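You operate a simulated robot arm through the tools that you are given. There is no shell and no other tool. Be economical: measure what you need, move in short steps, check, and stop when the job is done.

The job below is to be done with a simulated two-armed robot. You get a single attempt, and the scene is never put back.

Task
Take the shop cloth from the top of the tall carton and hang it over the handle of the blocks drawer.
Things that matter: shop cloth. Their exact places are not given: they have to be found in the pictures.

It is judged by the outcome, as a careful person would: the job done as asked, and still so three seconds after it is handed in. It fails if anything else is knocked over, pushed out of place, dropped, spilled or broken. Flat cloth is picked up by pressing the open fingertips on it (5 to 10 N) and closing them slowly along it; thin cloth reads only 2 to 8 mm in the jaws.

Robot
Two 7-joint arms with two-finger parallel grippers on one trunk, on a base that drives. Base frame: it is fixed to the floor where the robot stands at the start and does not move with it; the origin is under the middle of the robot, x ahead of it, y to its left, z up. Lengths are in mm, angles in rad, forces in N, time in s.
The left shoulder is at the start at [70, 134, 1131], the right one opposite. Payload 1.57 kg a hand.
The TCP of each hand is the grasp point between the finger pads, 30 mm short of the fingertips. In the tool frame z runs along the fingers and y along their closing line. Largest opening 80 mm; finger width 17, thickness 12; the body of the gripper, 40 by 82 mm, starts 80 mm behind the TCP.
Orientation is that of the tool frame in the base frame, as a unit quaternion [w, x, y, z]. With the fingers straight down and closing along the base's y, the tool's x points along the base's -x, its y along +y and its z along -z.

Tools
- The arms move only by the tool drive_tool. It takes "left_motion", "right_motion" or both (then of equal length, played together; a hand with none holds still); each is a list of rows, each a list of 3 entries, a list of its own where there are three numbers: the shift along the tool's x, y, z in m, then the turn, a rotation vector about the tool's x, y, z in rad, then the opening in per cent of the stroke, from 0 (shut) to 100 (fully open). In form: [[[dx, dy, dz], [ax, ay, az], gripper], ...]. A call has 1 to 8 rows; each row shifts and turns the commanded pose from where the row before left it, along the tool's axes as they then stand. A row lasts 0.2 s, in which the tool goes at most 50 mm and 0.15 rad; a call with a longer step from one row to the next is refused whole, and so is a gripper value outside its range. A pose out of reach is approached as far as the arm can. The call stops where the force on the tool passes 40 N (or 10 N more than at its start, if that is more) or the arm is blocked; 0.2 s more then pass. The fingers move at their own pace (about 153 mm/s each) and stop on an object; they squeeze with about 29 N. The grip force told is the motor's: it shows also when the fingers shut on nothing. Time passes only in rows, and 0.2 s behind the last, so rows that do not move let the fingers close. It gives the time, the measured TCP pose, the force on the tool (base axes), the opening and the grip force at its end, in the units of the frame above (readings bear some noise).
- Cameras (640 x 400 px; columns grow to the right, rows downward): "scene" is now at [118.8, -1.8, 1326.5]; the picture's right is [-0.02, -1.00, 0.00], its down [-0.84, 0.02, -0.54] and it looks along [0.54, -0.01, -0.84] (base axes); focal length 274 px, centre (320, 200). "left" rides on the left gripper at [72, 7, -122] in its tool frame; the picture's right is [-0.09, 1.00, 0.00], its down [-0.84, -0.08, -0.54] and it looks along [-0.54, -0.05, 0.84] (tool axes); focal length 238 px, centre (320, 200). "right" rides on the right gripper at [72, -7, -122] in its tool frame; the picture's right is [0.09, 1.00, 0.00], its down [-0.84, 0.08, -0.54] and it looks along [-0.54, 0.05, 0.84] (tool axes); focal length 238 px, centre (320, 200).
- snapshot(camera): a new picture of that camera. No time passes.
- move_column(by): slides the trunk up (or, below 0, down) by that many mm; the arms and the scene camera ride with it, the base frame stays. It gives what a move gives, with no picture.
- base_move(legs): drives the robot by 1 to 6 legs, each [ahead, left, turn to the left] in mm, mm and rad, along the robot's own axes; the way and the turn of a leg run together, so that a leg with both is an arc; at most 1500 mm and 3.142 rad a leg. The arms and the cameras ride along, it lands a little off, and it stops where it bumps. It gives what a move gives.
- turn_head(pan, tilt): turns the head with the scene camera to pan (to the left, within 1.501 rad either way) and tilt (down, from -0.506 to 1.204), counted from straight ahead of the robot. It gives what a move gives.
- pixel_to_xyz(camera, pixels): for up to 12 pixels [column, row] of the newest picture of that camera ("zoom" is the newest enlarged one), the place [x, y, z] in the base frame of the surface seen there, good to about 3 mm. No time passes.
- zoom(camera, box): a new picture of the part [left, top, right, bottom] of that camera's present view, enlarged. No time passes.
- finish_job(): hands the job in; it is judged then, once.

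Go step by step. Measure first, check grasps and placings, and put right what went wrong. The budget is 80 turns and 70 pictures, counting those below and the enlarged ones. Unless the task says otherwise, let go and move clear before handing in, and close with one line.

The tools are called after "Request:" by a JSON object that holds its "fn" and its "kwargs". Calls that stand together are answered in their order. drive_tool: Moves the arms, as the interface text tells. Its arguments: {"type":"object","properties":{"left_motion":{"type":"array","items":{"type":"array"}},"right_motion":{"type":"array","items":{"type":"array"}}},"required":[]} The other tools are called the same way: move_column (by) slides the trunk up or down; base_move (legs) drives the base; turn_head (pan, tilt) turns the head that bears the scene camera; snapshot (camera) takes a picture; pixel_to_xyz (camera, pixels) gives the place of the surface under pixels of a picture; zoom (camera, box) takes an enlarged picture of a part of a camera's view; finish_job () hands the job in.

At the start:

```text
time_s: 0.0
left_tcp_pos: [399.2, 156.2, 764.9]
left_ee_rot: [0.0, 0.0, 1.0, 0.0]
left_wrist_force: [0.4, 0.3, 0.1]
left_width: 79.9
left_grasp_force: 0.0
right_tcp_pos: [438.5, -137.1, 803.1]
right_ee_rot: [0.0, 0.0, 1.0, 0.001]
right_wrist_force: [1.0, -0.1, -0.6]
right_width: 80.0
right_grasp_force: 0.1
trunk travel left (down, up): [-705.0, 235.0]
robot x, y, heading: [0.9, -0.4, -0.001]
head pan, tilt: [-0.019, 1.002]
```

scene: 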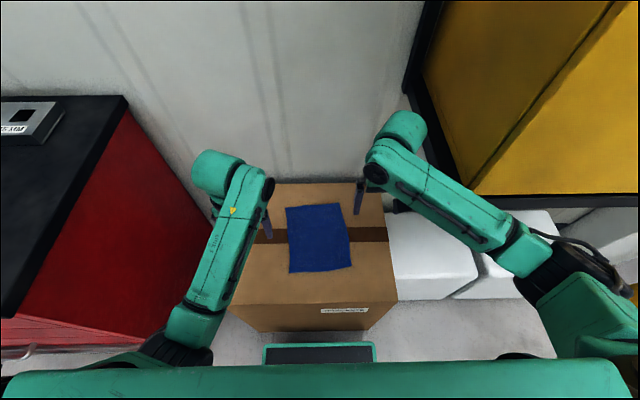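
right: 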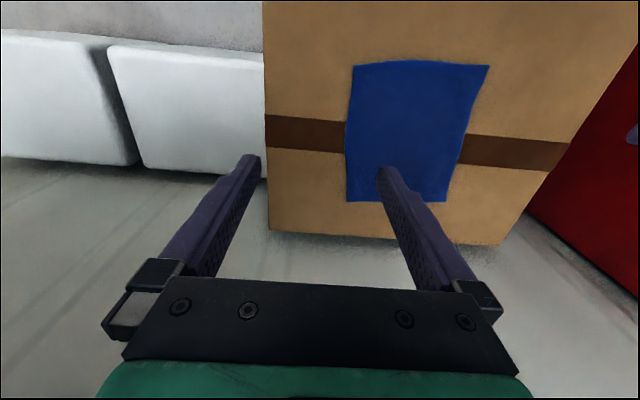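
left: 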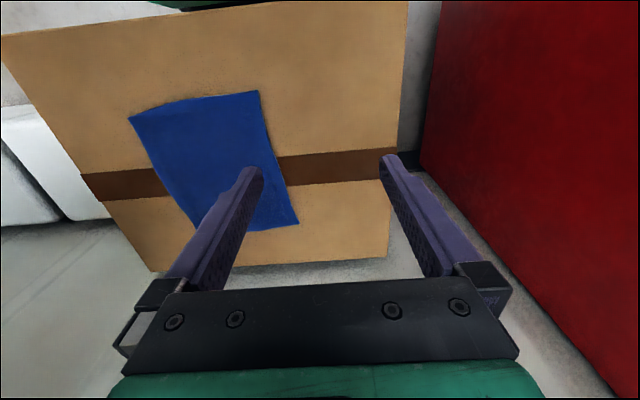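

The cloth lies on the carton around (320,240) in the scene picture; a red drawer cabinet is to the left. I'll measure the cloth, then look left.

Request:
{"fn": "pixel_to_xyz", "kwargs": {"camera": "scene", "pixels": [[287, 208], [338, 205], [350, 266], [290, 271], [320, 240], [275, 185], [240, 304], [397, 298], [130, 98], [5, 315], [40, 350], [350, 240]]}}

Request:
{"fn": "turn_head", "kwargs": {"pan": 1.0, "tilt": 0.8}}

Request:
{"fn": "snapshot", "kwargs": {"camera": "scene"}}

```text
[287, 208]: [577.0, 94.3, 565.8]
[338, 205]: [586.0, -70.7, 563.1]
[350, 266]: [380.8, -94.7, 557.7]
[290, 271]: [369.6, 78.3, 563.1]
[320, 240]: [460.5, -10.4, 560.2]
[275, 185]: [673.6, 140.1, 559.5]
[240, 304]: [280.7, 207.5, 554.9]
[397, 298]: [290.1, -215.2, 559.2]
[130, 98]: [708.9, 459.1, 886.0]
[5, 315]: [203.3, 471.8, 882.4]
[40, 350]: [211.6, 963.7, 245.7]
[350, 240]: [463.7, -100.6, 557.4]
```

```text
time_s: 1.3
left_tcp_pos: [399.4, 156.5, 766.0]
left_ee_rot: [0.0, 0.0, 1.0, 0.0]
left_wrist_force: [0.5, 0.5, -0.4]
left_width: 80.1
left_grasp_force: 0.0
right_tcp_pos: [436.1, -137.6, 803.7]
right_ee_rot: [0.0, 0.0, 1.0, 0.0]
right_wrist_force: [-1.0, -0.7, 0.8]
right_width: 79.8
right_grasp_force: 0.0
trunk travel left (down, up): [-705.0, 235.0]
robot x, y, heading: [-2.7, -3.6, -0.0]
head pan, tilt: [1.0, 0.799]
```

```text
66 pictures are left
```

scene: 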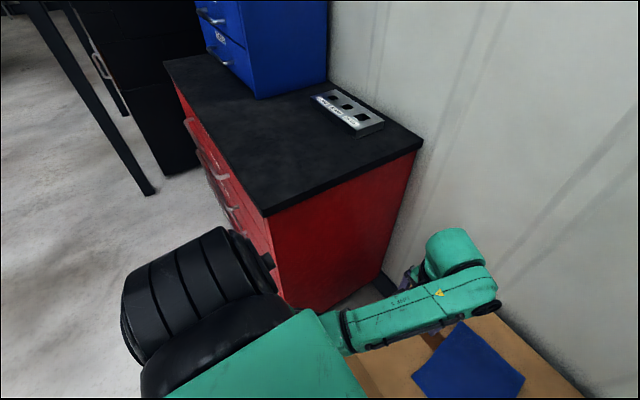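

The red cabinet's drawers face -x at (215,190), with a blue cabinet on top at (235,40) carrying labels. I'll zoom in on both.

Request:
{"fn": "zoom", "kwargs": {"camera": "scene", "box": [160, 0, 320, 100]}}

Request:
{"fn": "zoom", "kwargs": {"camera": "scene", "box": [150, 80, 310, 280]}}

Request:
{"fn": "turn_head", "kwargs": {"pan": 1.4, "tilt": 0.3}}

Request:
{"fn": "snapshot", "kwargs": {"camera": "scene"}}

```text
4.00 times, centred on (240, 50) of scene
```

zoom: 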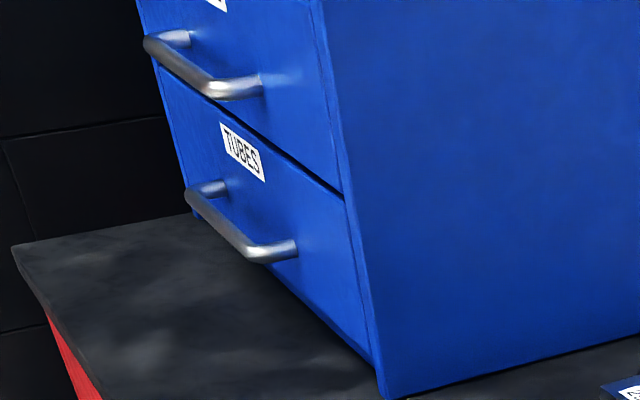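

```text
2.00 times, centred on (230, 180) of scene
```

zoom: 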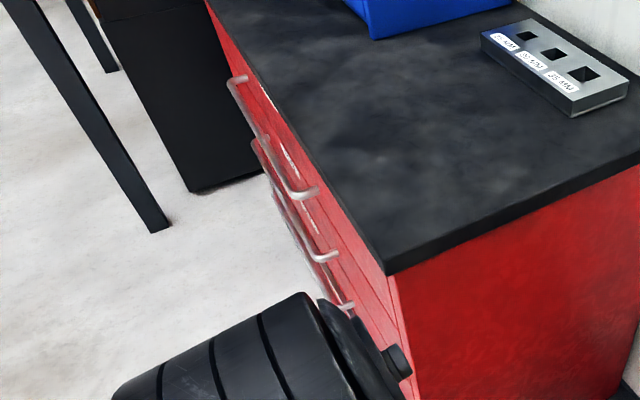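

```text
time_s: 2.2
left_tcp_pos: [399.5, 156.4, 765.1]
left_ee_rot: [0.0, 0.0, 1.0, 0.0]
left_wrist_force: [0.0, 0.1, 0.3]
left_width: 79.9
left_grasp_force: 0.0
right_tcp_pos: [436.5, -136.6, 802.8]
right_ee_rot: [0.0, 0.0, 1.0, 0.0]
right_wrist_force: [0.3, 0.8, 0.4]
right_width: 80.0
right_grasp_force: 0.0
trunk travel left (down, up): [-705.0, 235.0]
robot x, y, heading: [1.1, -2.0, 0.001]
head pan, tilt: [1.4, 0.3]
```

```text
63 pictures are left
```

scene: 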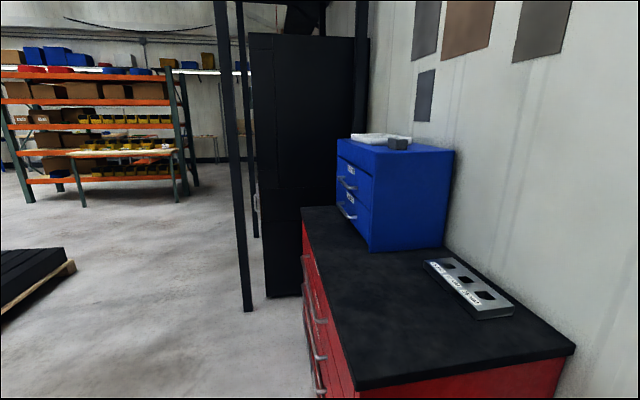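

The upper blue drawer label near (350,170) needs reading; I'll zoom and measure the handles.

Request:
{"fn": "zoom", "kwargs": {"camera": "scene", "box": [320, 120, 420, 260]}}

Request:
{"fn": "pixel_to_xyz", "kwargs": {"camera": "scene", "pixels": [[339, 140], [372, 250], [370, 152], [347, 186], [356, 189], [349, 216], [302, 208], [360, 388], [573, 350], [444, 247], [310, 300], [395, 143]]}}

```text
2.86 times, centred on (370, 190) of scene
```

zoom: 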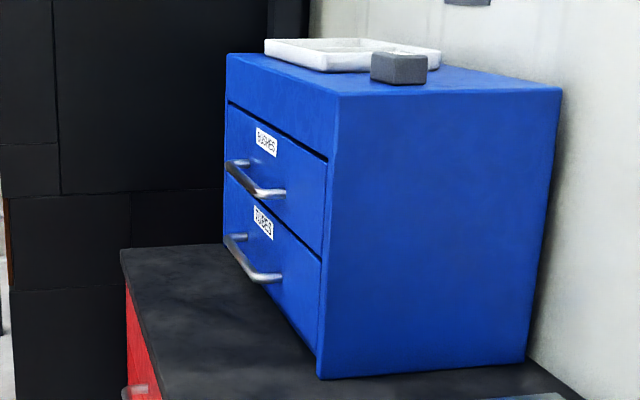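

```text
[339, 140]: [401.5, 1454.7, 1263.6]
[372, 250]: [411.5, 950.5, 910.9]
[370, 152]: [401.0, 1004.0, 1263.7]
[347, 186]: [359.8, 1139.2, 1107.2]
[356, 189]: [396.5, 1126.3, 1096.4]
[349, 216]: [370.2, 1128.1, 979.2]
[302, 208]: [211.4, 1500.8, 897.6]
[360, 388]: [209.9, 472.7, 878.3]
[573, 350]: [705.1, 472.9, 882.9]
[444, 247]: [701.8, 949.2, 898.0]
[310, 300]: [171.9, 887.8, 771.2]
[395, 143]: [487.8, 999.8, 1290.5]
```

The blue drawers read "BUSHES?" and "TUBES", so the blocks drawer is perhaps among the red drawers, whose fronts (x≈210) I can't see. I'll back off and to the left and look at them.

Request:
{"fn": "base_move", "kwargs": {"legs": [[-400, 0, 0], [-250, 600, 0]]}}

Request:
{"fn": "turn_head", "kwargs": {"pan": 0.3, "tilt": 0.5}}

Request:
{"fn": "snapshot", "kwargs": {"camera": "scene"}}

```text
time_s: 7.9
left_tcp_pos: [-237.1, 772.2, 766.3]
left_ee_rot: [0.0, 0.001, 1.0, 0.0]
left_wrist_force: [-0.1, -0.3, 0.7]
left_width: 79.8
left_grasp_force: 0.0
right_tcp_pos: [-199.2, 479.5, 803.4]
right_ee_rot: [0.0, 0.002, 1.0, 0.0]
right_wrist_force: [-0.1, -0.1, 0.3]
right_width: 79.8
right_grasp_force: 0.0
trunk travel left (down, up): [-705.0, 235.0]
robot x, y, heading: [-634.7, 619.4, -0.004]
head pan, tilt: [1.4, 0.3]
```

```text
time_s: 9.3
left_tcp_pos: [-236.2, 771.7, 765.8]
left_ee_rot: [0.0, 0.001, 1.0, 0.0]
left_wrist_force: [-0.1, -0.6, -0.1]
left_width: 80.3
left_grasp_force: 0.0
right_tcp_pos: [-199.2, 478.3, 802.3]
right_ee_rot: [0.0, 0.001, 1.0, 0.0]
right_wrist_force: [0.1, 0.6, 0.2]
right_width: 79.9
right_grasp_force: 0.0
trunk travel left (down, up): [-705.0, 235.0]
robot x, y, heading: [-633.7, 617.6, -0.004]
head pan, tilt: [0.3, 0.499]
```

```text
61 pictures are left
```

scene: 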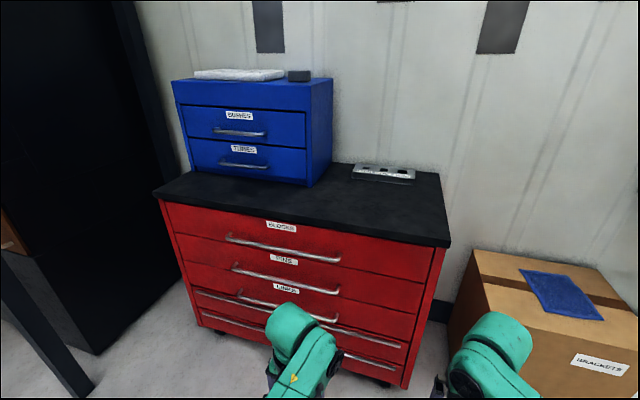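

The top red drawer is labelled "BLOCKS", handle from (228,238) to (340,262). I'll measure it.

Request:
{"fn": "zoom", "kwargs": {"camera": "scene", "box": [200, 190, 360, 290]}}

Request:
{"fn": "pixel_to_xyz", "kwargs": {"camera": "zoom", "pixels": [[110, 188], [200, 210], [300, 234], [400, 257], [500, 281], [555, 288], [400, 235], [400, 290], [300, 150], [110, 168], [550, 270], [400, 345]]}}

```text
4.00 times, centred on (280, 240) of scene
```

zoom: 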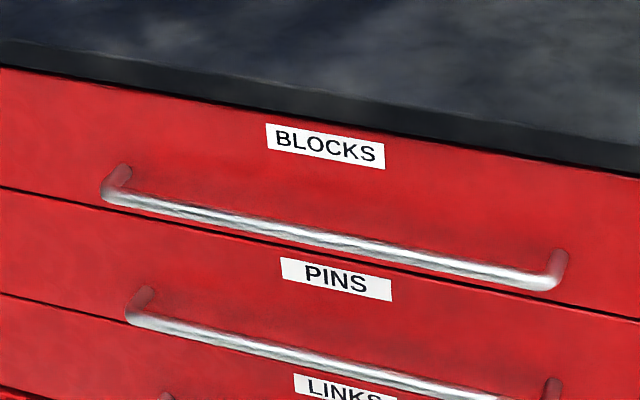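

```text
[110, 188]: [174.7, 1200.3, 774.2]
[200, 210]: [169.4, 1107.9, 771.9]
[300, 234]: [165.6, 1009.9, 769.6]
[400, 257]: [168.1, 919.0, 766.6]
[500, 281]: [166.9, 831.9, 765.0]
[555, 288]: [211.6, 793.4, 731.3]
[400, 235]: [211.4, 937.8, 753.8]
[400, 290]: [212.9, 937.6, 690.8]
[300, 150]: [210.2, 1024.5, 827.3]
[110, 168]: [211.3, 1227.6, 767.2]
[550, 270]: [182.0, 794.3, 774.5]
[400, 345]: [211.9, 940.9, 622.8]
```

BLOCKS handle: a bar along y from 795 to 1200 at x≈170, z≈770, about 40 mm off the drawer face at x≈211. I plan to hold the cloth's near edge with both hands (closing along x), so I'll turn both grippers 90° here in free space.

Request:
{"fn": "drive_tool", "kwargs": {"left_motion": [[[0, 0, 0], [0, 0, 0.15], 50], [[0, 0, 0], [0, 0, 0.15], 50], [[0, 0, 0], [0, 0, 0.15], 50], [[0, 0, 0], [0, 0, 0.15], 50], [[0, 0, 0], [0, 0, 0.15], 50], [[0, 0, 0], [0, 0, 0.15], 50], [[0, 0, 0], [0, 0, 0.15], 50], [[0, 0, 0], [0, 0, 0.15], 50]], "right_motion": [[[0, 0, 0], [0, 0, -0.15], 50], [[0, 0, 0], [0, 0, -0.15], 50], [[0, 0, 0], [0, 0, -0.15], 50], [[0, 0, 0], [0, 0, -0.15], 50], [[0, 0, 0], [0, 0, -0.15], 50], [[0, 0, 0], [0, 0, -0.15], 50], [[0, 0, 0], [0, 0, -0.15], 50], [[0, 0, 0], [0, 0, -0.15], 50]]}}

Request:
{"fn": "drive_tool", "kwargs": {"left_motion": [[[0, 0, 0], [0, 0, 0.15], 50], [[0, 0, 0], [0, 0, 0.15], 50], [[0, 0, 0], [0, 0, 0.071], 50], [[0, 0, 0], [0, 0, 0], 50]], "right_motion": [[[0, 0, 0], [0, 0, -0.15], 50], [[0, 0, 0], [0, 0, -0.15], 50], [[0, 0, 0], [0, 0, -0.071], 50], [[0, 0, 0], [0, 0, 0], 50]]}}

Request:
{"fn": "base_move", "kwargs": {"legs": [[235, -625, 0]]}}

```text
time_s: 11.1
left_tcp_pos: [-236.7, 772.7, 766.4]
left_ee_rot: [0.001, 0.566, 0.825, 0.0]
left_wrist_force: [-0.5, -0.9, -0.4]
left_width: 39.9
left_grasp_force: 0.0
right_tcp_pos: [-199.2, 479.5, 803.1]
right_ee_rot: [-0.001, -0.565, 0.825, 0.0]
right_wrist_force: [0.2, -0.2, 1.2]
right_width: 39.9
right_grasp_force: 0.0
trunk travel left (down, up): [-705.0, 235.0]
robot x, y, heading: [-637.7, 614.1, -0.001]
head pan, tilt: [0.3, 0.499]
```

```text
time_s: 12.1
left_tcp_pos: [-237.9, 772.3, 767.5]
left_ee_rot: [0.0, 0.708, 0.707, 0.0]
left_wrist_force: [0.3, 0.0, 1.9]
left_width: 40.0
left_grasp_force: 0.1
right_tcp_pos: [-197.9, 478.3, 803.8]
right_ee_rot: [0.0, -0.707, 0.707, -0.001]
right_wrist_force: [0.1, -0.2, 0.3]
right_width: 40.1
right_grasp_force: 0.0
trunk travel left (down, up): [-705.0, 235.0]
robot x, y, heading: [-637.3, 613.2, -0.002]
head pan, tilt: [0.3, 0.499]
```

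```text
time_s: 15.7
left_tcp_pos: [-6.8, 168.6, 766.9]
left_ee_rot: [0.0, 0.706, 0.709, 0.0]
left_wrist_force: [-0.6, -0.4, 0.4]
left_width: 40.0
left_grasp_force: 0.0
right_tcp_pos: [32.8, -125.6, 803.4]
right_ee_rot: [0.0, 0.708, -0.706, 0.0]
right_wrist_force: [0.8, -0.3, 0.5]
right_width: 39.9
right_grasp_force: 0.1
trunk travel left (down, up): [-705.0, 235.0]
robot x, y, heading: [-403.6, 7.7, 0.003]
head pan, tilt: [0.3, 0.499]
```

Both grippers close along x now. Drive back to the carton and look.

Request:
{"fn": "base_move", "kwargs": {"legs": [[390, -10, 0]]}}

Request:
{"fn": "turn_head", "kwargs": {"pan": 0.0, "tilt": 0.9}}

Request:
{"fn": "snapshot", "kwargs": {"camera": "scene"}}

Request:
{"fn": "snapshot", "kwargs": {"camera": "left"}}

```text
time_s: 17.7
left_tcp_pos: [300.1, 163.8, 765.4]
left_ee_rot: [0.0, 0.704, 0.71, 0.0]
left_wrist_force: [-0.1, 0.1, -0.6]
left_width: 39.9
left_grasp_force: 0.2
right_tcp_pos: [337.5, -128.5, 803.1]
right_ee_rot: [-0.008, -0.697, 0.717, 0.001]
right_wrist_force: [-1.6, -0.5, 0.9]
right_width: 39.8
right_grasp_force: 0.1
trunk travel left (down, up): [-705.0, 235.0]
robot x, y, heading: [-98.9, 4.5, 0.007]
head pan, tilt: [0.3, 0.499]
stopped in leg 1: the force on the tool passed its limit (the readings are from after the stop); the commanded pose is now the measured one
```

```text
time_s: 18.6
left_tcp_pos: [300.7, 163.5, 766.3]
left_ee_rot: [-0.001, 0.704, 0.71, 0.0]
left_wrist_force: [0.3, 1.1, -0.1]
left_width: 40.2
left_grasp_force: 0.0
right_tcp_pos: [336.2, -129.5, 803.1]
right_ee_rot: [-0.006, -0.698, 0.716, 0.001]
right_wrist_force: [-4.0, 0.3, 0.2]
right_width: 40.0
right_grasp_force: 0.1
trunk travel left (down, up): [-705.0, 235.0]
robot x, y, heading: [-99.6, 7.0, 0.01]
head pan, tilt: [0.0, 0.901]
```

```text
59 pictures are left
```

scene: 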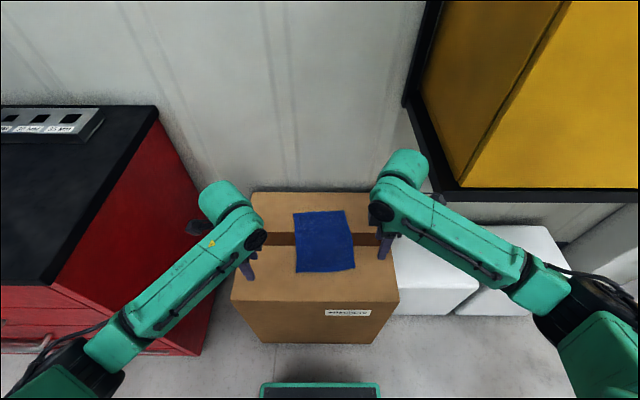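

```text
58 pictures are left
```

left: 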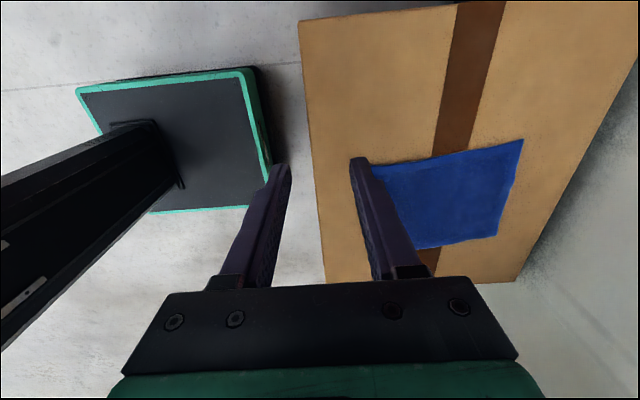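

The drive stopped on a tool force; the right hand shows about -4 N in x, perhaps near the yellow cabinet's dark frame at (400,100)-(460,200). I'll measure that and view from the right hand.

Request:
{"fn": "pixel_to_xyz", "kwargs": {"camera": "scene", "pixels": [[440, 150], [405, 90], [458, 195], [435, 188], [520, 150], [560, 60], [500, 195], [625, 195], [400, 155], [436, 5], [240, 300], [295, 272]]}}

Request:
{"fn": "snapshot", "kwargs": {"camera": "right"}}

Request:
{"fn": "zoom", "kwargs": {"camera": "scene", "box": [340, 120, 500, 280]}}

```text
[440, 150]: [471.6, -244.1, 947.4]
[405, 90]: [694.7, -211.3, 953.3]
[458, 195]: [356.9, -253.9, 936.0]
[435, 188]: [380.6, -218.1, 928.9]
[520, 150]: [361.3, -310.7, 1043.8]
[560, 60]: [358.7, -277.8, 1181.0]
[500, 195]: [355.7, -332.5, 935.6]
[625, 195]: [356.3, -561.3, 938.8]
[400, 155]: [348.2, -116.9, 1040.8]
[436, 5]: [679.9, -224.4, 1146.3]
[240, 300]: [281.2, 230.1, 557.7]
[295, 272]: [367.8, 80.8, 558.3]
```

```text
57 pictures are left
```

right: 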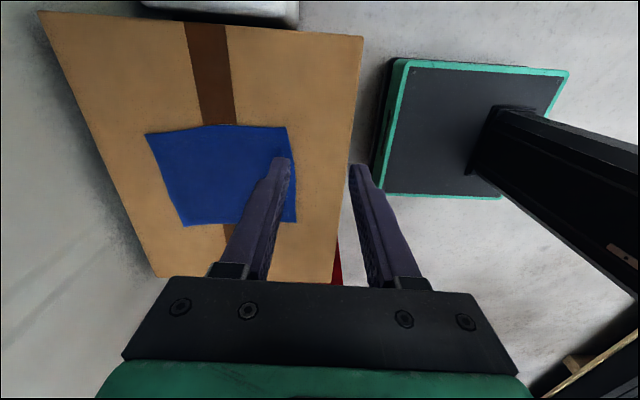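

```text
2.50 times, centred on (420, 200) of scene
```

zoom: 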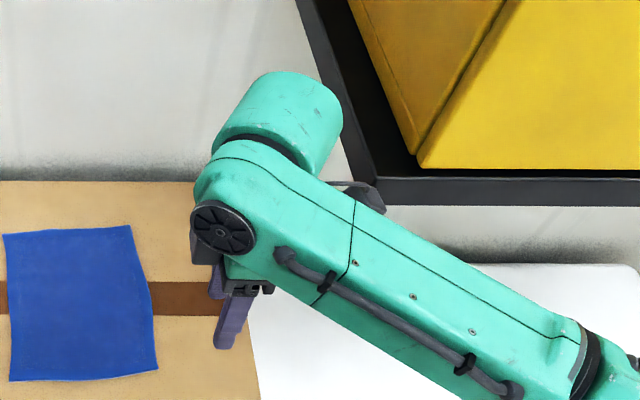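

The camera on the right gripper is touching the shelf's frame (x≥356, y≤-218, z≈930). I'll back off 60 mm, bring both hands inward and lower them before driving forward again.

Request:
{"fn": "base_move", "kwargs": {"legs": [[-70, 25, -0.007]]}}

Request:
{"fn": "drive_tool", "kwargs": {"left_motion": [[[-0.025, 0, 0.035], [0, 0, 0], 50], [[-0.025, 0, 0.035], [0, 0, 0], 50], [[-0.025, 0, 0], [0, 0, 0], 50], [[-0.025, 0, 0], [0, 0, 0], 50], [[0, 0, 0], [0, 0, 0], 50]], "right_motion": [[[-0.01, 0, 0.036], [0, 0, 0], 50], [[-0.01, 0, 0.036], [0, 0, 0], 50], [[-0.01, 0, 0.036], [0, 0, 0], 50], [[-0.01, 0, 0], [0, 0, 0], 50], [[0, 0, 0], [0, 0, 0], 50]]}}

Request:
{"fn": "snapshot", "kwargs": {"camera": "scene"}}

```text
time_s: 19.6
left_tcp_pos: [229.1, 186.3, 766.3]
left_ee_rot: [0.0, 0.707, 0.707, 0.0]
left_wrist_force: [-0.5, -0.4, -0.3]
left_width: 39.9
left_grasp_force: 0.0
right_tcp_pos: [262.5, -106.8, 802.0]
right_ee_rot: [-0.006, -0.695, 0.719, 0.001]
right_wrist_force: [0.3, -0.7, -0.3]
right_width: 40.2
right_grasp_force: 0.1
trunk travel left (down, up): [-705.0, 235.0]
robot x, y, heading: [-170.7, 31.0, 0.002]
head pan, tilt: [0.0, 0.901]
```

```text
time_s: 20.8
left_tcp_pos: [229.6, 83.9, 697.4]
left_ee_rot: [0.0, 0.707, 0.708, 0.0]
left_wrist_force: [-0.7, 0.7, -0.3]
left_width: 40.1
left_grasp_force: 0.0
right_tcp_pos: [264.5, -69.6, 691.5]
right_ee_rot: [-0.007, -0.696, 0.718, 0.0]
right_wrist_force: [0.2, -0.6, 0.2]
right_width: 40.0
right_grasp_force: 0.0
trunk travel left (down, up): [-705.0, 235.0]
robot x, y, heading: [-171.1, 28.0, 0.003]
head pan, tilt: [0.0, 0.901]
```

```text
55 pictures are left
```

scene: 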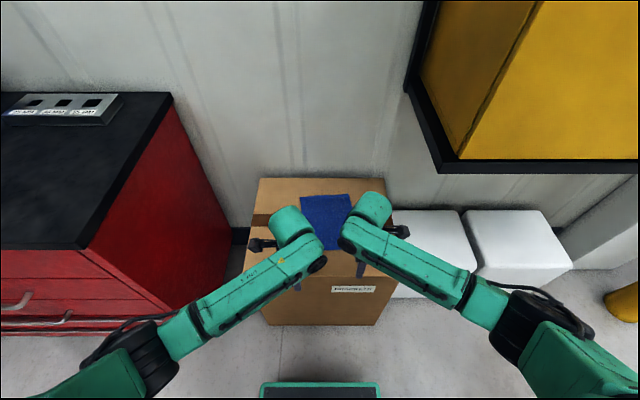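

Hands are now inside and low (z≈695), the camera mounts clear of the shelf. Drive forward 145 mm.

Request:
{"fn": "base_move", "kwargs": {"legs": [[145, 0, 0]]}}

Request:
{"fn": "snapshot", "kwargs": {"camera": "left"}}

Request:
{"fn": "snapshot", "kwargs": {"camera": "right"}}

```text
time_s: 22.2
left_tcp_pos: [376.6, 84.5, 697.6]
left_ee_rot: [0.0, 0.707, 0.707, 0.0]
left_wrist_force: [-1.2, 0.4, 0.5]
left_width: 39.8
left_grasp_force: 0.0
right_tcp_pos: [410.7, -70.0, 692.5]
right_ee_rot: [-0.006, -0.695, 0.719, 0.001]
right_wrist_force: [0.5, 0.8, -0.2]
right_width: 39.9
right_grasp_force: 0.0
trunk travel left (down, up): [-705.0, 235.0]
robot x, y, heading: [-24.3, 28.8, -0.001]
head pan, tilt: [0.0, 0.901]
```

```text
54 pictures are left
```

left: 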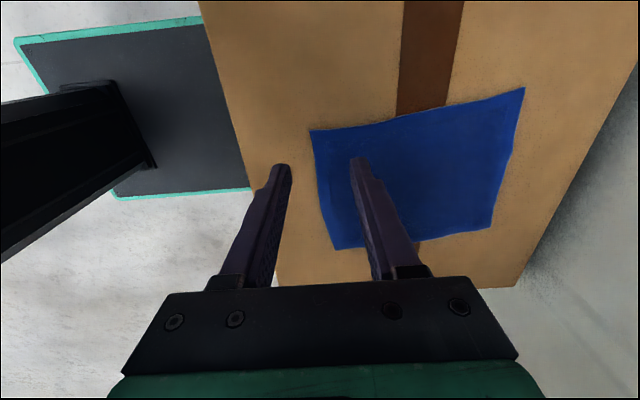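

```text
53 pictures are left
```

right: 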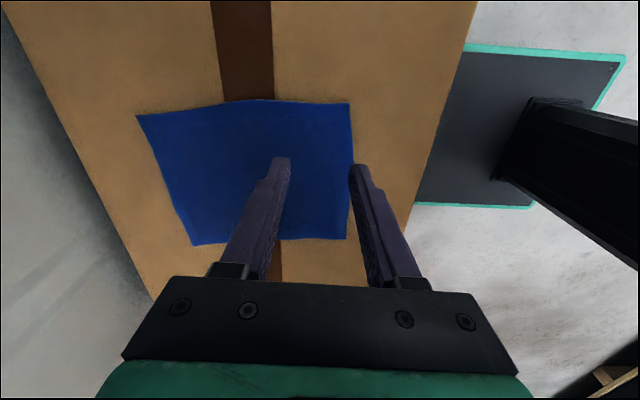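

The cloth's near edge shows at (315,135)–(337,247) in the left picture and (350,105)–(347,238) in the right. Measure them.

Request:
{"fn": "pixel_to_xyz", "kwargs": {"camera": "left", "pixels": [[313, 133], [337, 246], [326, 195], [490, 227], [522, 92], [420, 170]]}}

Request:
{"fn": "pixel_to_xyz", "kwargs": {"camera": "right", "pixels": [[348, 105], [345, 237], [350, 150], [195, 242], [140, 118], [230, 170]]}}

```text
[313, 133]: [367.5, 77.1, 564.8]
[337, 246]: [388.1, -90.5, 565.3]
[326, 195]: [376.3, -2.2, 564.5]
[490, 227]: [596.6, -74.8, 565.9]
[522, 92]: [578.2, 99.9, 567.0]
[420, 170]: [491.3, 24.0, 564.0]
```

```text
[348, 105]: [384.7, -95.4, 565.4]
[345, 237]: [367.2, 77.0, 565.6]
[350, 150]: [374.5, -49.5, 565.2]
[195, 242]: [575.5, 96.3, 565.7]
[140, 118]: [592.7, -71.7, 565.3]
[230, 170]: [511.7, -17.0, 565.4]
```

Cloth surface is at z≈565 with its near edge at x≈367–386. I'll put the hands at about (398,52) and (409,-69), TCP z≈605, just above contact.

Request:
{"fn": "drive_tool", "kwargs": {"left_motion": [[[-0.016, 0.011, 0.02], [0, 0, 0], 45], [[-0.016, 0.011, 0.02], [0, 0, 0], 45], [[0, 0, 0.03], [0, 0, 0], 45], [[0, 0, 0.02], [0, 0, 0], 45], [[0, 0, 0], [0, 0, 0], 45]], "right_motion": [[[0, 0, 0.02], [0, 0, -0.015], 45], [[0, 0, 0.02], [0, 0, -0.015], 45], [[0, 0, 0.03], [0, 0, 0], 45], [[0, 0, 0.015], [0, 0, 0], 45], [[0, 0, 0], [0, 0, 0], 45]]}}

Request:
{"fn": "snapshot", "kwargs": {"camera": "left"}}

Request:
{"fn": "snapshot", "kwargs": {"camera": "right"}}

```text
time_s: 23.4
left_tcp_pos: [401.1, 54.8, 606.7]
left_ee_rot: [0.0, 0.706, 0.709, 0.001]
left_wrist_force: [0.4, 0.6, -0.2]
left_width: 36.0
left_grasp_force: 0.1
right_tcp_pos: [409.8, -73.0, 607.9]
right_ee_rot: [-0.008, -0.704, 0.71, -0.001]
right_wrist_force: [0.1, -0.4, -0.2]
right_width: 36.1
right_grasp_force: 0.0
trunk travel left (down, up): [-705.0, 235.0]
robot x, y, heading: [-23.0, 32.9, 0.003]
head pan, tilt: [0.0, 0.901]
```

```text
52 pictures are left
```

left: 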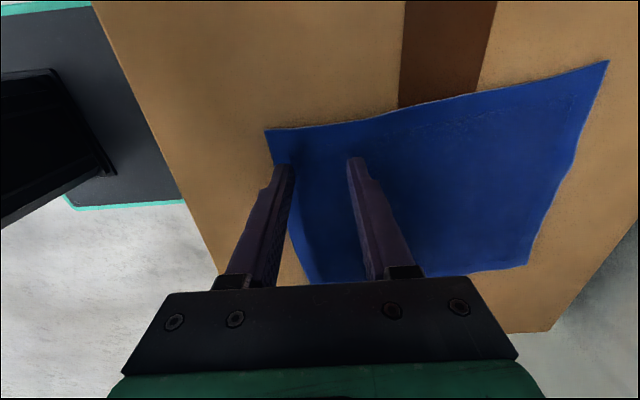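

```text
51 pictures are left
```

right: 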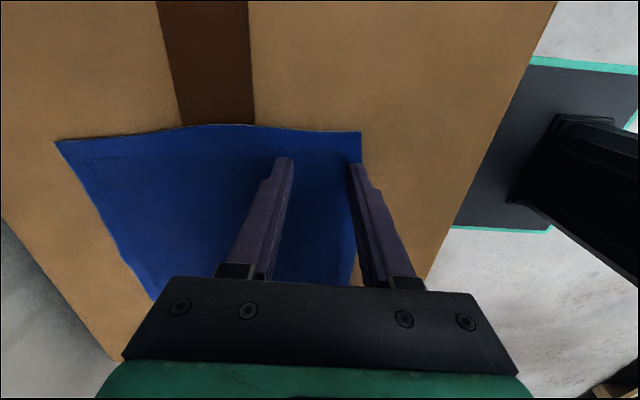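

Both finger pairs straddle the strip near the edge; the right near finger sits right on the edge, so I shift it 9 mm in and descend toward contact.

Request:
{"fn": "drive_tool", "kwargs": {"left_motion": [[[0, 0.002, 0], [0, 0, 0], 45], [[0, 0.002, 0.004], [0, 0, 0], 45], [[0, 0, 0.004], [0, 0, 0], 45], [[0, 0, 0.002], [0, 0, 0], 45], [[0, 0, 0], [0, 0, 0], 45]], "right_motion": [[[0, -0.005, 0], [0, 0, 0], 45], [[0, -0.004, 0.004], [0, 0, 0], 45], [[0, 0, 0.004], [0, 0, 0], 45], [[0, 0, 0.002], [0, 0, 0], 45], [[0, 0, 0], [0, 0, 0], 45]]}}

```text
time_s: 24.6
left_tcp_pos: [404.0, 57.3, 596.9]
left_ee_rot: [-0.004, 0.704, 0.71, 0.002]
left_wrist_force: [0.4, 0.1, 0.5]
left_width: 36.1
left_grasp_force: 0.1
right_tcp_pos: [419.4, -74.7, 598.2]
right_ee_rot: [-0.008, -0.705, 0.709, 0.0]
right_wrist_force: [0.0, -0.6, 0.3]
right_width: 36.0
right_grasp_force: 0.1
trunk travel left (down, up): [-705.0, 235.0]
robot x, y, heading: [-22.1, 30.1, 0.003]
head pan, tilt: [0.0, 0.901]
```

No contact yet; continue in 2 mm steps.

Request:
{"fn": "drive_tool", "kwargs": {"left_motion": [[[0, 0, 0.002], [0, 0, 0], 45], [[0, 0, 0.001], [0, 0, 0], 45], [[0, 0, 0], [0, 0, 0], 45]], "right_motion": [[[0, 0, 0.002], [0, 0, 0], 45], [[0, 0, 0.002], [0, 0, 0], 45], [[0, 0, 0], [0, 0, 0], 45]]}}

```text
time_s: 25.4
left_tcp_pos: [405.2, 59.3, 592.7]
left_ee_rot: [-0.004, 0.704, 0.71, 0.004]
left_wrist_force: [2.9, -2.5, 11.1]
left_width: 35.7
left_grasp_force: 0.0
right_tcp_pos: [420.2, -74.3, 595.1]
right_ee_rot: [-0.007, -0.703, 0.711, -0.001]
right_wrist_force: [-0.8, 0.7, 0.5]
right_width: 35.9
right_grasp_force: 0.0
trunk travel left (down, up): [-705.0, 235.0]
robot x, y, heading: [-21.8, 29.1, -0.002]
head pan, tilt: [0.0, 0.901]
```

Left presses at 11 N (slightly high); right not yet. Ease left by 0.5 mm, lower right 2 mm.

Request:
{"fn": "drive_tool", "kwargs": {"left_motion": [[[0, 0, -0.0005], [0, 0, 0], 45], [[0, 0, 0], [0, 0, 0], 45], [[0, 0, 0], [0, 0, 0], 45]], "right_motion": [[[0, 0, 0.001], [0, 0, 0], 45], [[0, 0, 0.001], [0, 0, 0], 45], [[0, 0, 0], [0, 0, 0], 45]]}}

```text
time_s: 26.2
left_tcp_pos: [402.7, 61.7, 592.8]
left_ee_rot: [-0.005, 0.703, 0.711, 0.005]
left_wrist_force: [5.4, -6.3, 20.7]
left_width: 35.5
left_grasp_force: 0.0
right_tcp_pos: [419.3, -74.8, 592.5]
right_ee_rot: [-0.006, -0.704, 0.71, -0.002]
right_wrist_force: [-0.4, 1.6, 5.3]
right_width: 36.1
right_grasp_force: 0.1
trunk travel left (down, up): [-705.0, 235.0]
robot x, y, heading: [-23.1, 28.1, 0.002]
head pan, tilt: [0.0, 0.901]
```

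Right is at 5.3 N (good), left climbed to 20 N; ease left up in small steps.

Request:
{"fn": "drive_tool", "kwargs": {"left_motion": [[[0, 0, -0.0015], [0, 0, 0], 45], [[0, 0, 0], [0, 0, 0], 45]], "right_motion": [[[0, 0, 0], [0, 0, 0], 45], [[0, 0, 0], [0, 0, 0], 45]]}}

```text
time_s: 26.8
left_tcp_pos: [402.2, 62.0, 594.3]
left_ee_rot: [-0.007, 0.703, 0.711, 0.005]
left_wrist_force: [3.4, -5.3, 11.9]
left_width: 35.8
left_grasp_force: 0.0
right_tcp_pos: [419.8, -73.6, 592.9]
right_ee_rot: [-0.007, -0.704, 0.71, -0.002]
right_wrist_force: [0.1, 1.3, 10.2]
right_width: 36.0
right_grasp_force: 0.1
trunk travel left (down, up): [-705.0, 235.0]
robot x, y, heading: [-23.0, 32.7, 0.001]
head pan, tilt: [0.0, 0.901]
```

Now 11.9 N and 10.2 N, rising a little with time; ease both 0.7 mm while closing slowly.

Request:
{"fn": "drive_tool", "kwargs": {"left_motion": [[[0, 0, -0.0008], [0, 0, 0], 42], [[0, 0, 0], [0, 0, 0], 36], [[0, 0, 0], [0, 0, 0], 30], [[0, 0, 0], [0, 0, 0], 24], [[0, 0, 0], [0, 0, 0], 18], [[0, 0, 0], [0, 0, 0], 12], [[0, 0, 0], [0, 0, 0], 6], [[0, 0, 0], [0, 0, 0], 0]], "right_motion": [[[0, 0, -0.0004], [0, 0, 0], 42], [[0, 0, 0], [0, 0, 0], 36], [[0, 0, 0], [0, 0, 0], 30], [[0, 0, 0], [0, 0, 0], 24], [[0, 0, 0], [0, 0, 0], 18], [[0, 0, 0], [0, 0, 0], 12], [[0, 0, 0], [0, 0, 0], 6], [[0, 0, 0], [0, 0, 0], 0]]}}

Request:
{"fn": "snapshot", "kwargs": {"camera": "left"}}

Request:
{"fn": "snapshot", "kwargs": {"camera": "right"}}

```text
time_s: 28.6
left_tcp_pos: [402.2, 61.0, 594.3]
left_ee_rot: [-0.006, 0.704, 0.71, 0.005]
left_wrist_force: [-0.1, -2.8, 6.1]
left_width: 5.6
left_grasp_force: 25.5
right_tcp_pos: [419.8, -74.3, 593.3]
right_ee_rot: [-0.007, -0.703, 0.711, -0.001]
right_wrist_force: [-0.3, 3.2, 8.7]
right_width: 4.5
right_grasp_force: 25.2
trunk travel left (down, up): [-705.0, 235.0]
robot x, y, heading: [-23.8, 28.9, -0.002]
head pan, tilt: [0.0, 0.901]
```

```text
50 pictures are left
```

left: 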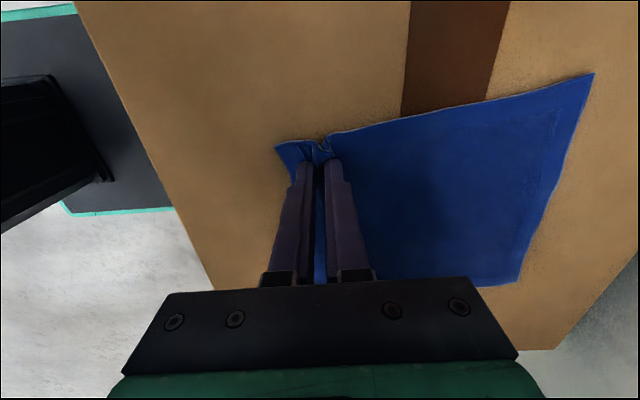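

```text
49 pictures are left
```

right: 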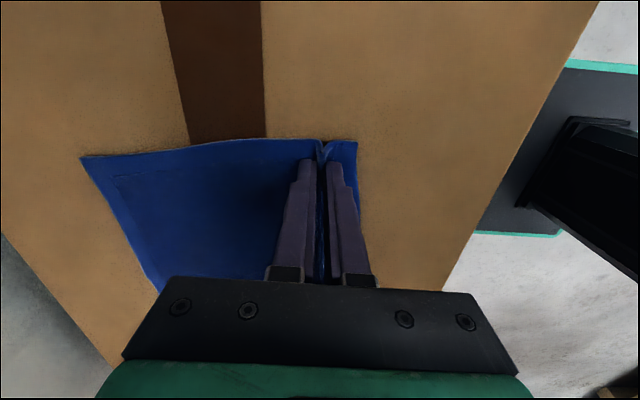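

Both hands hold a fold of cloth (5.6 and 4.5 mm). Lift slowly 100 mm.

Request:
{"fn": "drive_tool", "kwargs": {"left_motion": [[[0, 0, -0.01], [0, 0, 0], 0], [[0, 0, -0.015], [0, 0, 0], 0], [[0, 0, -0.015], [0, 0, 0], 0], [[0, 0, -0.015], [0, 0, 0], 0], [[0, 0, -0.015], [0, 0, 0], 0], [[0, 0, -0.015], [0, 0, 0], 0], [[0, 0, -0.015], [0, 0, 0], 0]], "right_motion": [[[0, 0, -0.01], [0, 0, 0], 0], [[0, 0, -0.015], [0, 0, 0], 0], [[0, 0, -0.015], [0, 0, 0], 0], [[0, 0, -0.015], [0, 0, 0], 0], [[0, 0, -0.015], [0, 0, 0], 0], [[0, 0, -0.015], [0, 0, 0], 0], [[0, 0, -0.015], [0, 0, 0], 0]]}}

Request:
{"fn": "snapshot", "kwargs": {"camera": "scene"}}

```text
time_s: 30.2
left_tcp_pos: [405.2, 52.6, 697.9]
left_ee_rot: [0.0, 0.705, 0.709, 0.0]
left_wrist_force: [0.4, -0.1, 0.9]
left_width: 4.8
left_grasp_force: 25.2
right_tcp_pos: [421.0, -77.3, 691.2]
right_ee_rot: [-0.011, -0.702, 0.712, 0.0]
right_wrist_force: [-0.2, 0.3, -0.2]
right_width: 4.3
right_grasp_force: 24.2
trunk travel left (down, up): [-705.0, 235.0]
robot x, y, heading: [-23.2, 34.0, -0.003]
head pan, tilt: [0.0, 0.901]
```

```text
48 pictures are left
```

scene: 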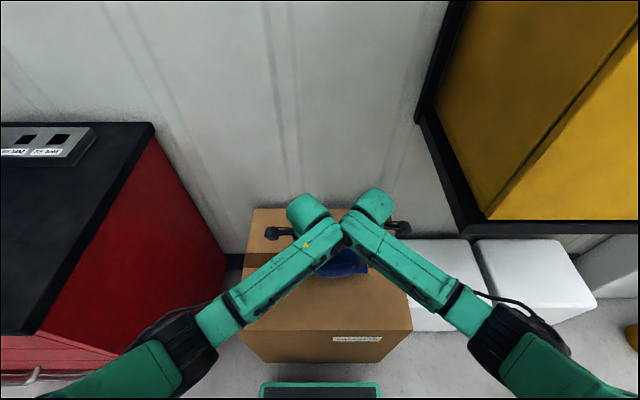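

Cloth is held and rising. Lift another 115 mm so its far edge clears the carton.

Request:
{"fn": "drive_tool", "kwargs": {"left_motion": [[[0, 0, -0.02], [0, 0, 0], 0], [[0, 0, -0.02], [0, 0, 0], 0], [[0, 0, -0.02], [0, 0, 0], 0], [[0, 0, -0.02], [0, 0, 0], 0], [[0, 0, -0.02], [0, 0, 0], 0], [[0, 0, -0.015], [0, 0, 0], 0]], "right_motion": [[[0, 0, -0.02], [0, 0, 0], 0], [[0, 0, -0.02], [0, 0, 0], 0], [[0, 0, -0.02], [0, 0, 0], 0], [[0, 0, -0.02], [0, 0, 0], 0], [[0, 0, -0.02], [0, 0, 0], 0], [[0, 0, -0.022], [0, 0, 0], 0]]}}

Request:
{"fn": "snapshot", "kwargs": {"camera": "left"}}

```text
time_s: 31.6
left_tcp_pos: [400.7, 50.7, 814.7]
left_ee_rot: [-0.001, 0.708, 0.707, -0.001]
left_wrist_force: [-0.4, -0.4, 0.2]
left_width: 5.1
left_grasp_force: 25.5
right_tcp_pos: [423.6, -69.9, 813.2]
right_ee_rot: [-0.005, -0.706, 0.708, 0.001]
right_wrist_force: [0.1, 0.3, 0.8]
right_width: 4.4
right_grasp_force: 24.7
trunk travel left (down, up): [-705.0, 235.0]
robot x, y, heading: [-19.3, 27.9, -0.001]
head pan, tilt: [0.0, 0.901]
```

```text
47 pictures are left
```

left: 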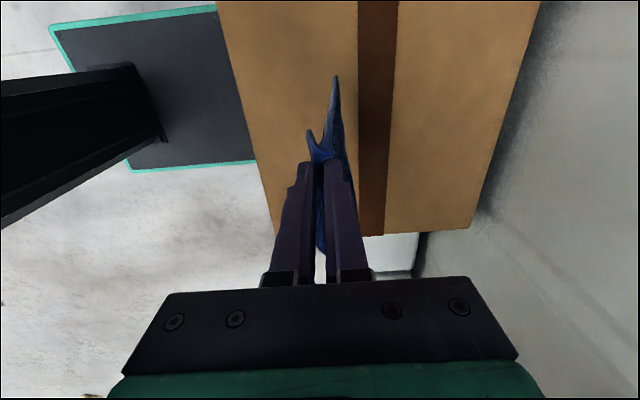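

The cloth hangs from both hands as a sheet, clear of the carton. Back away, then drive left to face the drawer.

Request:
{"fn": "base_move", "kwargs": {"legs": [[-450, 0, 0], [0, 1010, 0]]}}

Request:
{"fn": "turn_head", "kwargs": {"pan": 0.0, "tilt": 0.7}}

Request:
{"fn": "snapshot", "kwargs": {"camera": "scene"}}

```text
time_s: 39.3
left_tcp_pos: [-55.6, 1118.1, 816.0]
left_ee_rot: [0.0, 0.7, 0.714, 0.0]
left_wrist_force: [1.0, -0.6, -0.4]
left_width: 4.9
left_grasp_force: 25.3
right_tcp_pos: [-32.6, 996.5, 812.5]
right_ee_rot: [0.006, 0.712, -0.702, -0.001]
right_wrist_force: [0.3, -0.2, -0.1]
right_width: 4.2
right_grasp_force: 25.1
trunk travel left (down, up): [-705.0, 235.0]
robot x, y, heading: [-478.6, 1087.7, 0.026]
head pan, tilt: [0.0, 0.901]
```

```text
time_s: 40.0
left_tcp_pos: [-55.8, 1118.3, 815.5]
left_ee_rot: [0.0, 0.7, 0.714, 0.0]
left_wrist_force: [1.1, -0.5, 0.5]
left_width: 5.0
left_grasp_force: 25.5
right_tcp_pos: [-31.0, 995.2, 812.4]
right_ee_rot: [0.006, 0.713, -0.702, -0.001]
right_wrist_force: [-0.1, 0.1, -0.3]
right_width: 4.2
right_grasp_force: 24.8
trunk travel left (down, up): [-705.0, 235.0]
robot x, y, heading: [-484.3, 1084.1, 0.017]
head pan, tilt: [0.0, 0.7]
```

```text
46 pictures are left
```

scene: 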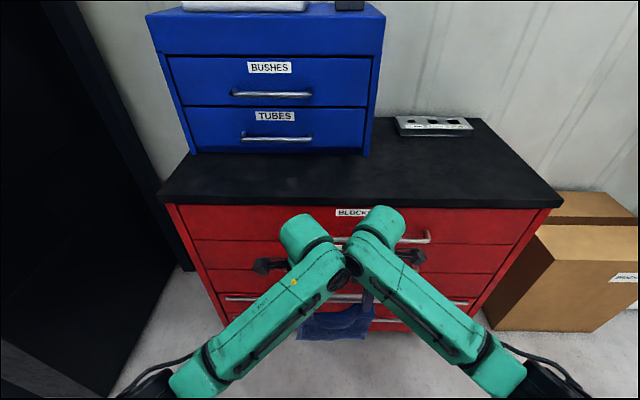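

The hands hang in front of the BLOCKS handle, a bit too far left, with 25 mm x difference between hands. I'll raise the trunk, centre on the handle, even the hands and tilt the fingers 0.4 rad toward the cabinet.

Request:
{"fn": "move_column", "kwargs": {"by": 210}}

Request:
{"fn": "base_move", "kwargs": {"legs": [[60, -60, -0.02]]}}

Request:
{"fn": "drive_tool", "kwargs": {"left_motion": [[[0, 0.006, 0], [-0.13, 0, 0], 0], [[0, 0.006, 0], [-0.13, 0, 0], 0], [[0, 0, 0], [-0.14, 0, 0], 0], [[0, 0, 0], [0, 0, 0], 0]], "right_motion": [[[0, 0.006, 0], [0.13, 0, 0], 0], [[0, 0.006, 0], [0.13, 0, 0], 0], [[0, 0, 0], [0.14, 0, 0], 0], [[0, 0, 0], [0, 0, 0], 0]]}}

Request:
{"fn": "snapshot", "kwargs": {"camera": "scene"}}

Request:
{"fn": "snapshot", "kwargs": {"camera": "left"}}

```text
time_s: 42.3
left_tcp_pos: [-56.3, 1117.9, 1024.1]
left_ee_rot: [0.0, 0.7, 0.714, 0.0]
left_wrist_force: [0.0, 0.1, -0.3]
left_width: 4.8
left_grasp_force: 25.0
right_tcp_pos: [-32.0, 994.6, 1021.1]
right_ee_rot: [0.007, 0.713, -0.701, -0.002]
right_wrist_force: [0.0, 0.1, -1.7]
right_width: 4.4
right_grasp_force: 24.9
trunk travel left (down, up): [-915.0, 25.0]
robot x, y, heading: [-477.6, 1084.5, 0.021]
head pan, tilt: [0.0, 0.7]
```

```text
time_s: 43.4
left_tcp_pos: [0.7, 1055.1, 1027.2]
left_ee_rot: [0.002, 0.706, 0.708, 0.0]
left_wrist_force: [0.6, 0.2, -0.8]
left_width: 4.7
left_grasp_force: 25.0
right_tcp_pos: [23.9, 931.6, 1023.2]
right_ee_rot: [-0.007, -0.706, 0.708, -0.002]
right_wrist_force: [-0.4, -0.5, 0.1]
right_width: 4.4
right_grasp_force: 24.9
trunk travel left (down, up): [-915.0, 25.0]
robot x, y, heading: [-421.0, 1028.0, 0.004]
head pan, tilt: [0.0, 0.7]
```

```text
time_s: 44.4
left_tcp_pos: [17.0, 1051.9, 1025.5]
left_ee_rot: [0.14, 0.691, 0.695, 0.142]
left_wrist_force: [-1.1, 0.5, -0.4]
left_width: 4.8
left_grasp_force: 25.3
right_tcp_pos: [13.7, 928.4, 1020.2]
right_ee_rot: [0.135, -0.693, 0.694, -0.14]
right_wrist_force: [1.2, 0.1, -0.3]
right_width: 4.3
right_grasp_force: 25.0
trunk travel left (down, up): [-915.0, 25.0]
robot x, y, heading: [-416.5, 1028.1, 0.003]
head pan, tilt: [0.0, 0.7]
```

```text
45 pictures are left
```

scene: 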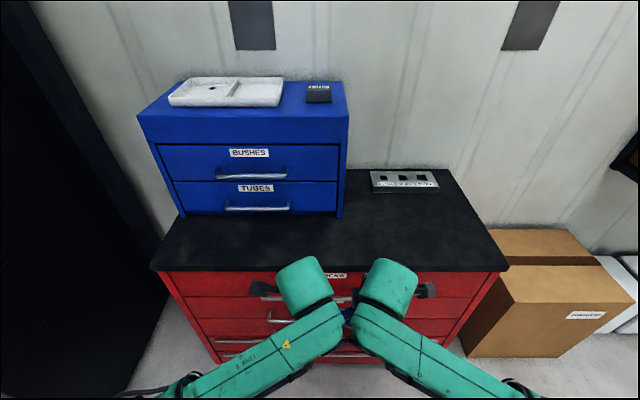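

```text
44 pictures are left
```

left: 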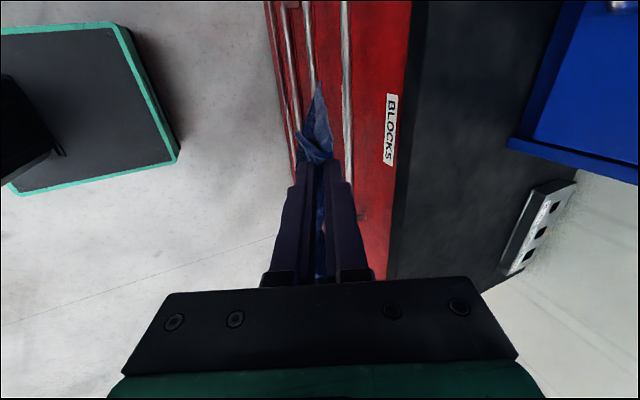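

Hands are aligned and tilted, sheet hanging. Before moving 165 mm ahead I check how far the wrist housings reach forward.

Request:
{"fn": "pixel_to_xyz", "kwargs": {"camera": "scene", "pixels": [[300, 259], [300, 285], [390, 262], [392, 285], [258, 285], [432, 288], [345, 310], [270, 315], [340, 332]]}}

Request:
{"fn": "pixel_to_xyz", "kwargs": {"camera": "left", "pixels": [[318, 90], [310, 140], [325, 110], [347, 60], [400, 250], [405, 60], [320, 165]]}}

Request:
{"fn": "zoom", "kwargs": {"camera": "left", "box": [240, 40, 440, 220]}}

```text
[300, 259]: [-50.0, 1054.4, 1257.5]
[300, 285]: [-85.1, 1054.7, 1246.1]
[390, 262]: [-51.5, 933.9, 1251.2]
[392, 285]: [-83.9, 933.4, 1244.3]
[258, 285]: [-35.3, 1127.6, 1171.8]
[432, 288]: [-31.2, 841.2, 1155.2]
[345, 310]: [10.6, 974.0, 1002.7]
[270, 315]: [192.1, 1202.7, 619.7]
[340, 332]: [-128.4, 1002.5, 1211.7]
```

```text
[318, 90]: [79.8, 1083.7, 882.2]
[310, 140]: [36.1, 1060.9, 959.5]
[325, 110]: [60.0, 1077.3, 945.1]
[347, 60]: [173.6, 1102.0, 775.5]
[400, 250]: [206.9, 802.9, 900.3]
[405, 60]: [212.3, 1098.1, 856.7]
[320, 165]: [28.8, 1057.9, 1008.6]
```

```text
2.22 times, centred on (340, 130) of left
```

zoom: 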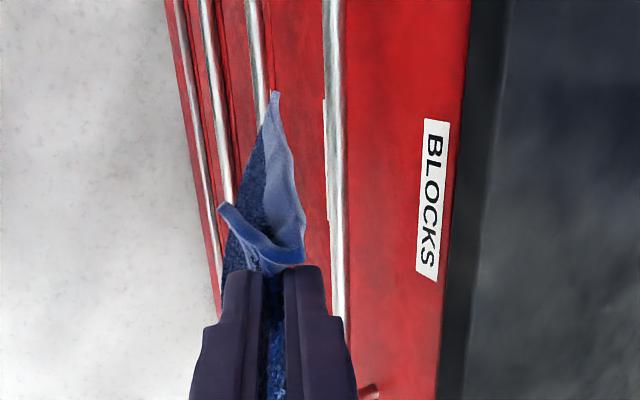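

The wrists stay well back (x<-30). The cloth side edge seems to lean toward +x (point at x≈80, z≈882); I'll check from the right hand.

Request:
{"fn": "zoom", "kwargs": {"camera": "right", "box": [200, 20, 440, 220]}}

Request:
{"fn": "pixel_to_xyz", "kwargs": {"camera": "right", "pixels": [[320, 150], [322, 130], [322, 110], [322, 95], [310, 130], [310, 110], [330, 130], [316, 120]]}}

```text
2.00 times, centred on (320, 120) of right
```

zoom: 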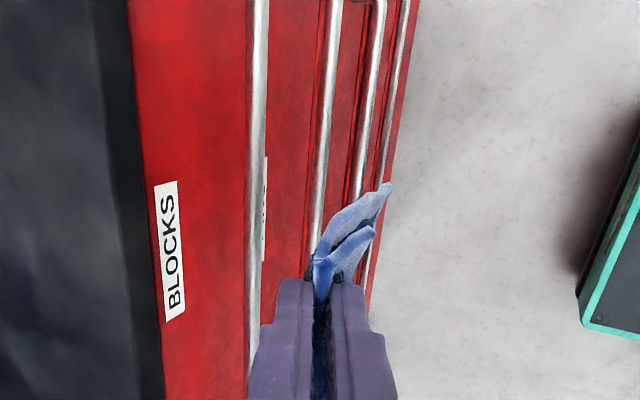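

```text
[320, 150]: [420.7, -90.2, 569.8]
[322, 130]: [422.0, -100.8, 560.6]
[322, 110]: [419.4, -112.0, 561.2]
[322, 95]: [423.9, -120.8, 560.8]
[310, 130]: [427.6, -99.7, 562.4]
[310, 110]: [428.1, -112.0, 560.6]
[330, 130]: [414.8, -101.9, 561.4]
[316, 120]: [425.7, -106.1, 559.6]
```

Request:
{"fn": "pixel_to_xyz", "kwargs": {"camera": "zoom", "pixels": [[384, 190], [370, 205], [350, 215], [330, 235], [318, 270], [360, 240], [340, 260], [378, 195], [365, 212]]}}

```text
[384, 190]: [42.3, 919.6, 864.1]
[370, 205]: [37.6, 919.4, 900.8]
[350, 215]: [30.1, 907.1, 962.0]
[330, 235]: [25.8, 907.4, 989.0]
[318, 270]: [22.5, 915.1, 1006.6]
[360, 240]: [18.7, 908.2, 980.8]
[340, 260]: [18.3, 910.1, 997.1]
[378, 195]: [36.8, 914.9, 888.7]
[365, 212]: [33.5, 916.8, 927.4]
```

Right edge hangs near x≈40, left edge leans to ≈80, tips at ≈27. I'll drive 140 mm ahead (tips ≈167, still above the bar) and look.

Request:
{"fn": "base_move", "kwargs": {"legs": [[140, 0, 0]]}}

Request:
{"fn": "zoom", "kwargs": {"camera": "left", "box": [220, 20, 460, 220]}}

Request:
{"fn": "zoom", "kwargs": {"camera": "right", "box": [180, 20, 420, 220]}}

Request:
{"fn": "snapshot", "kwargs": {"camera": "scene"}}

```text
time_s: 45.7
left_tcp_pos: [155.4, 1053.7, 1026.9]
left_ee_rot: [0.141, 0.691, 0.695, 0.141]
left_wrist_force: [-0.8, 0.0, 0.5]
left_width: 4.8
left_grasp_force: 25.4
right_tcp_pos: [153.1, 930.8, 1022.0]
right_ee_rot: [-0.135, 0.694, -0.693, 0.14]
right_wrist_force: [-0.9, -0.3, 0.2]
right_width: 4.4
right_grasp_force: 25.4
trunk travel left (down, up): [-915.0, 25.0]
robot x, y, heading: [-280.6, 1033.3, 0.003]
head pan, tilt: [0.0, 0.7]
```

```text
2.00 times, centred on (340, 120) of left
```

zoom: 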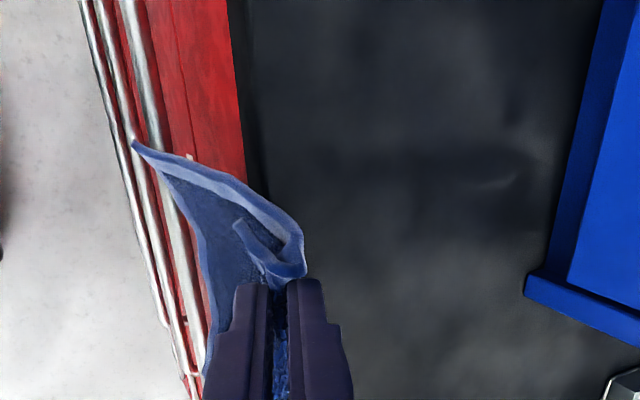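

```text
2.00 times, centred on (300, 120) of right
```

zoom: 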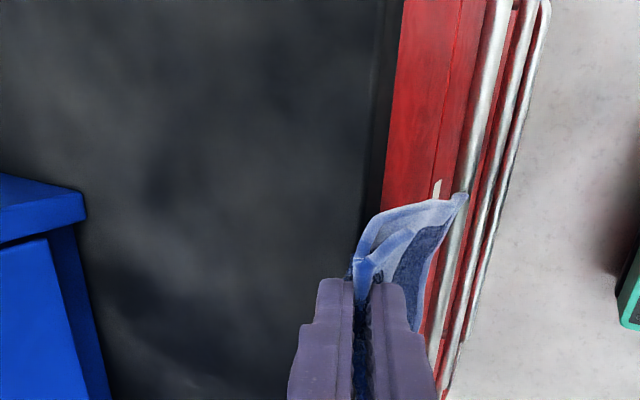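

```text
39 pictures are left
```

scene: 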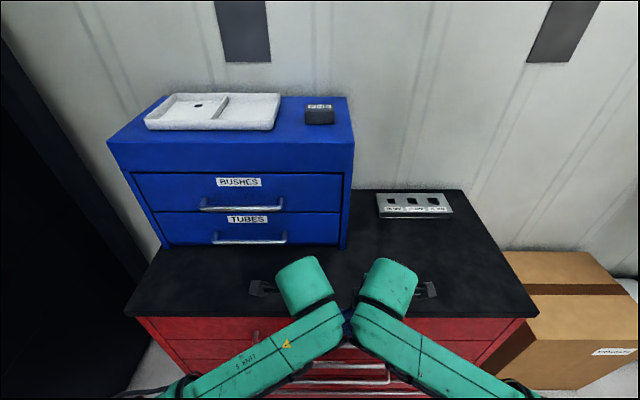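

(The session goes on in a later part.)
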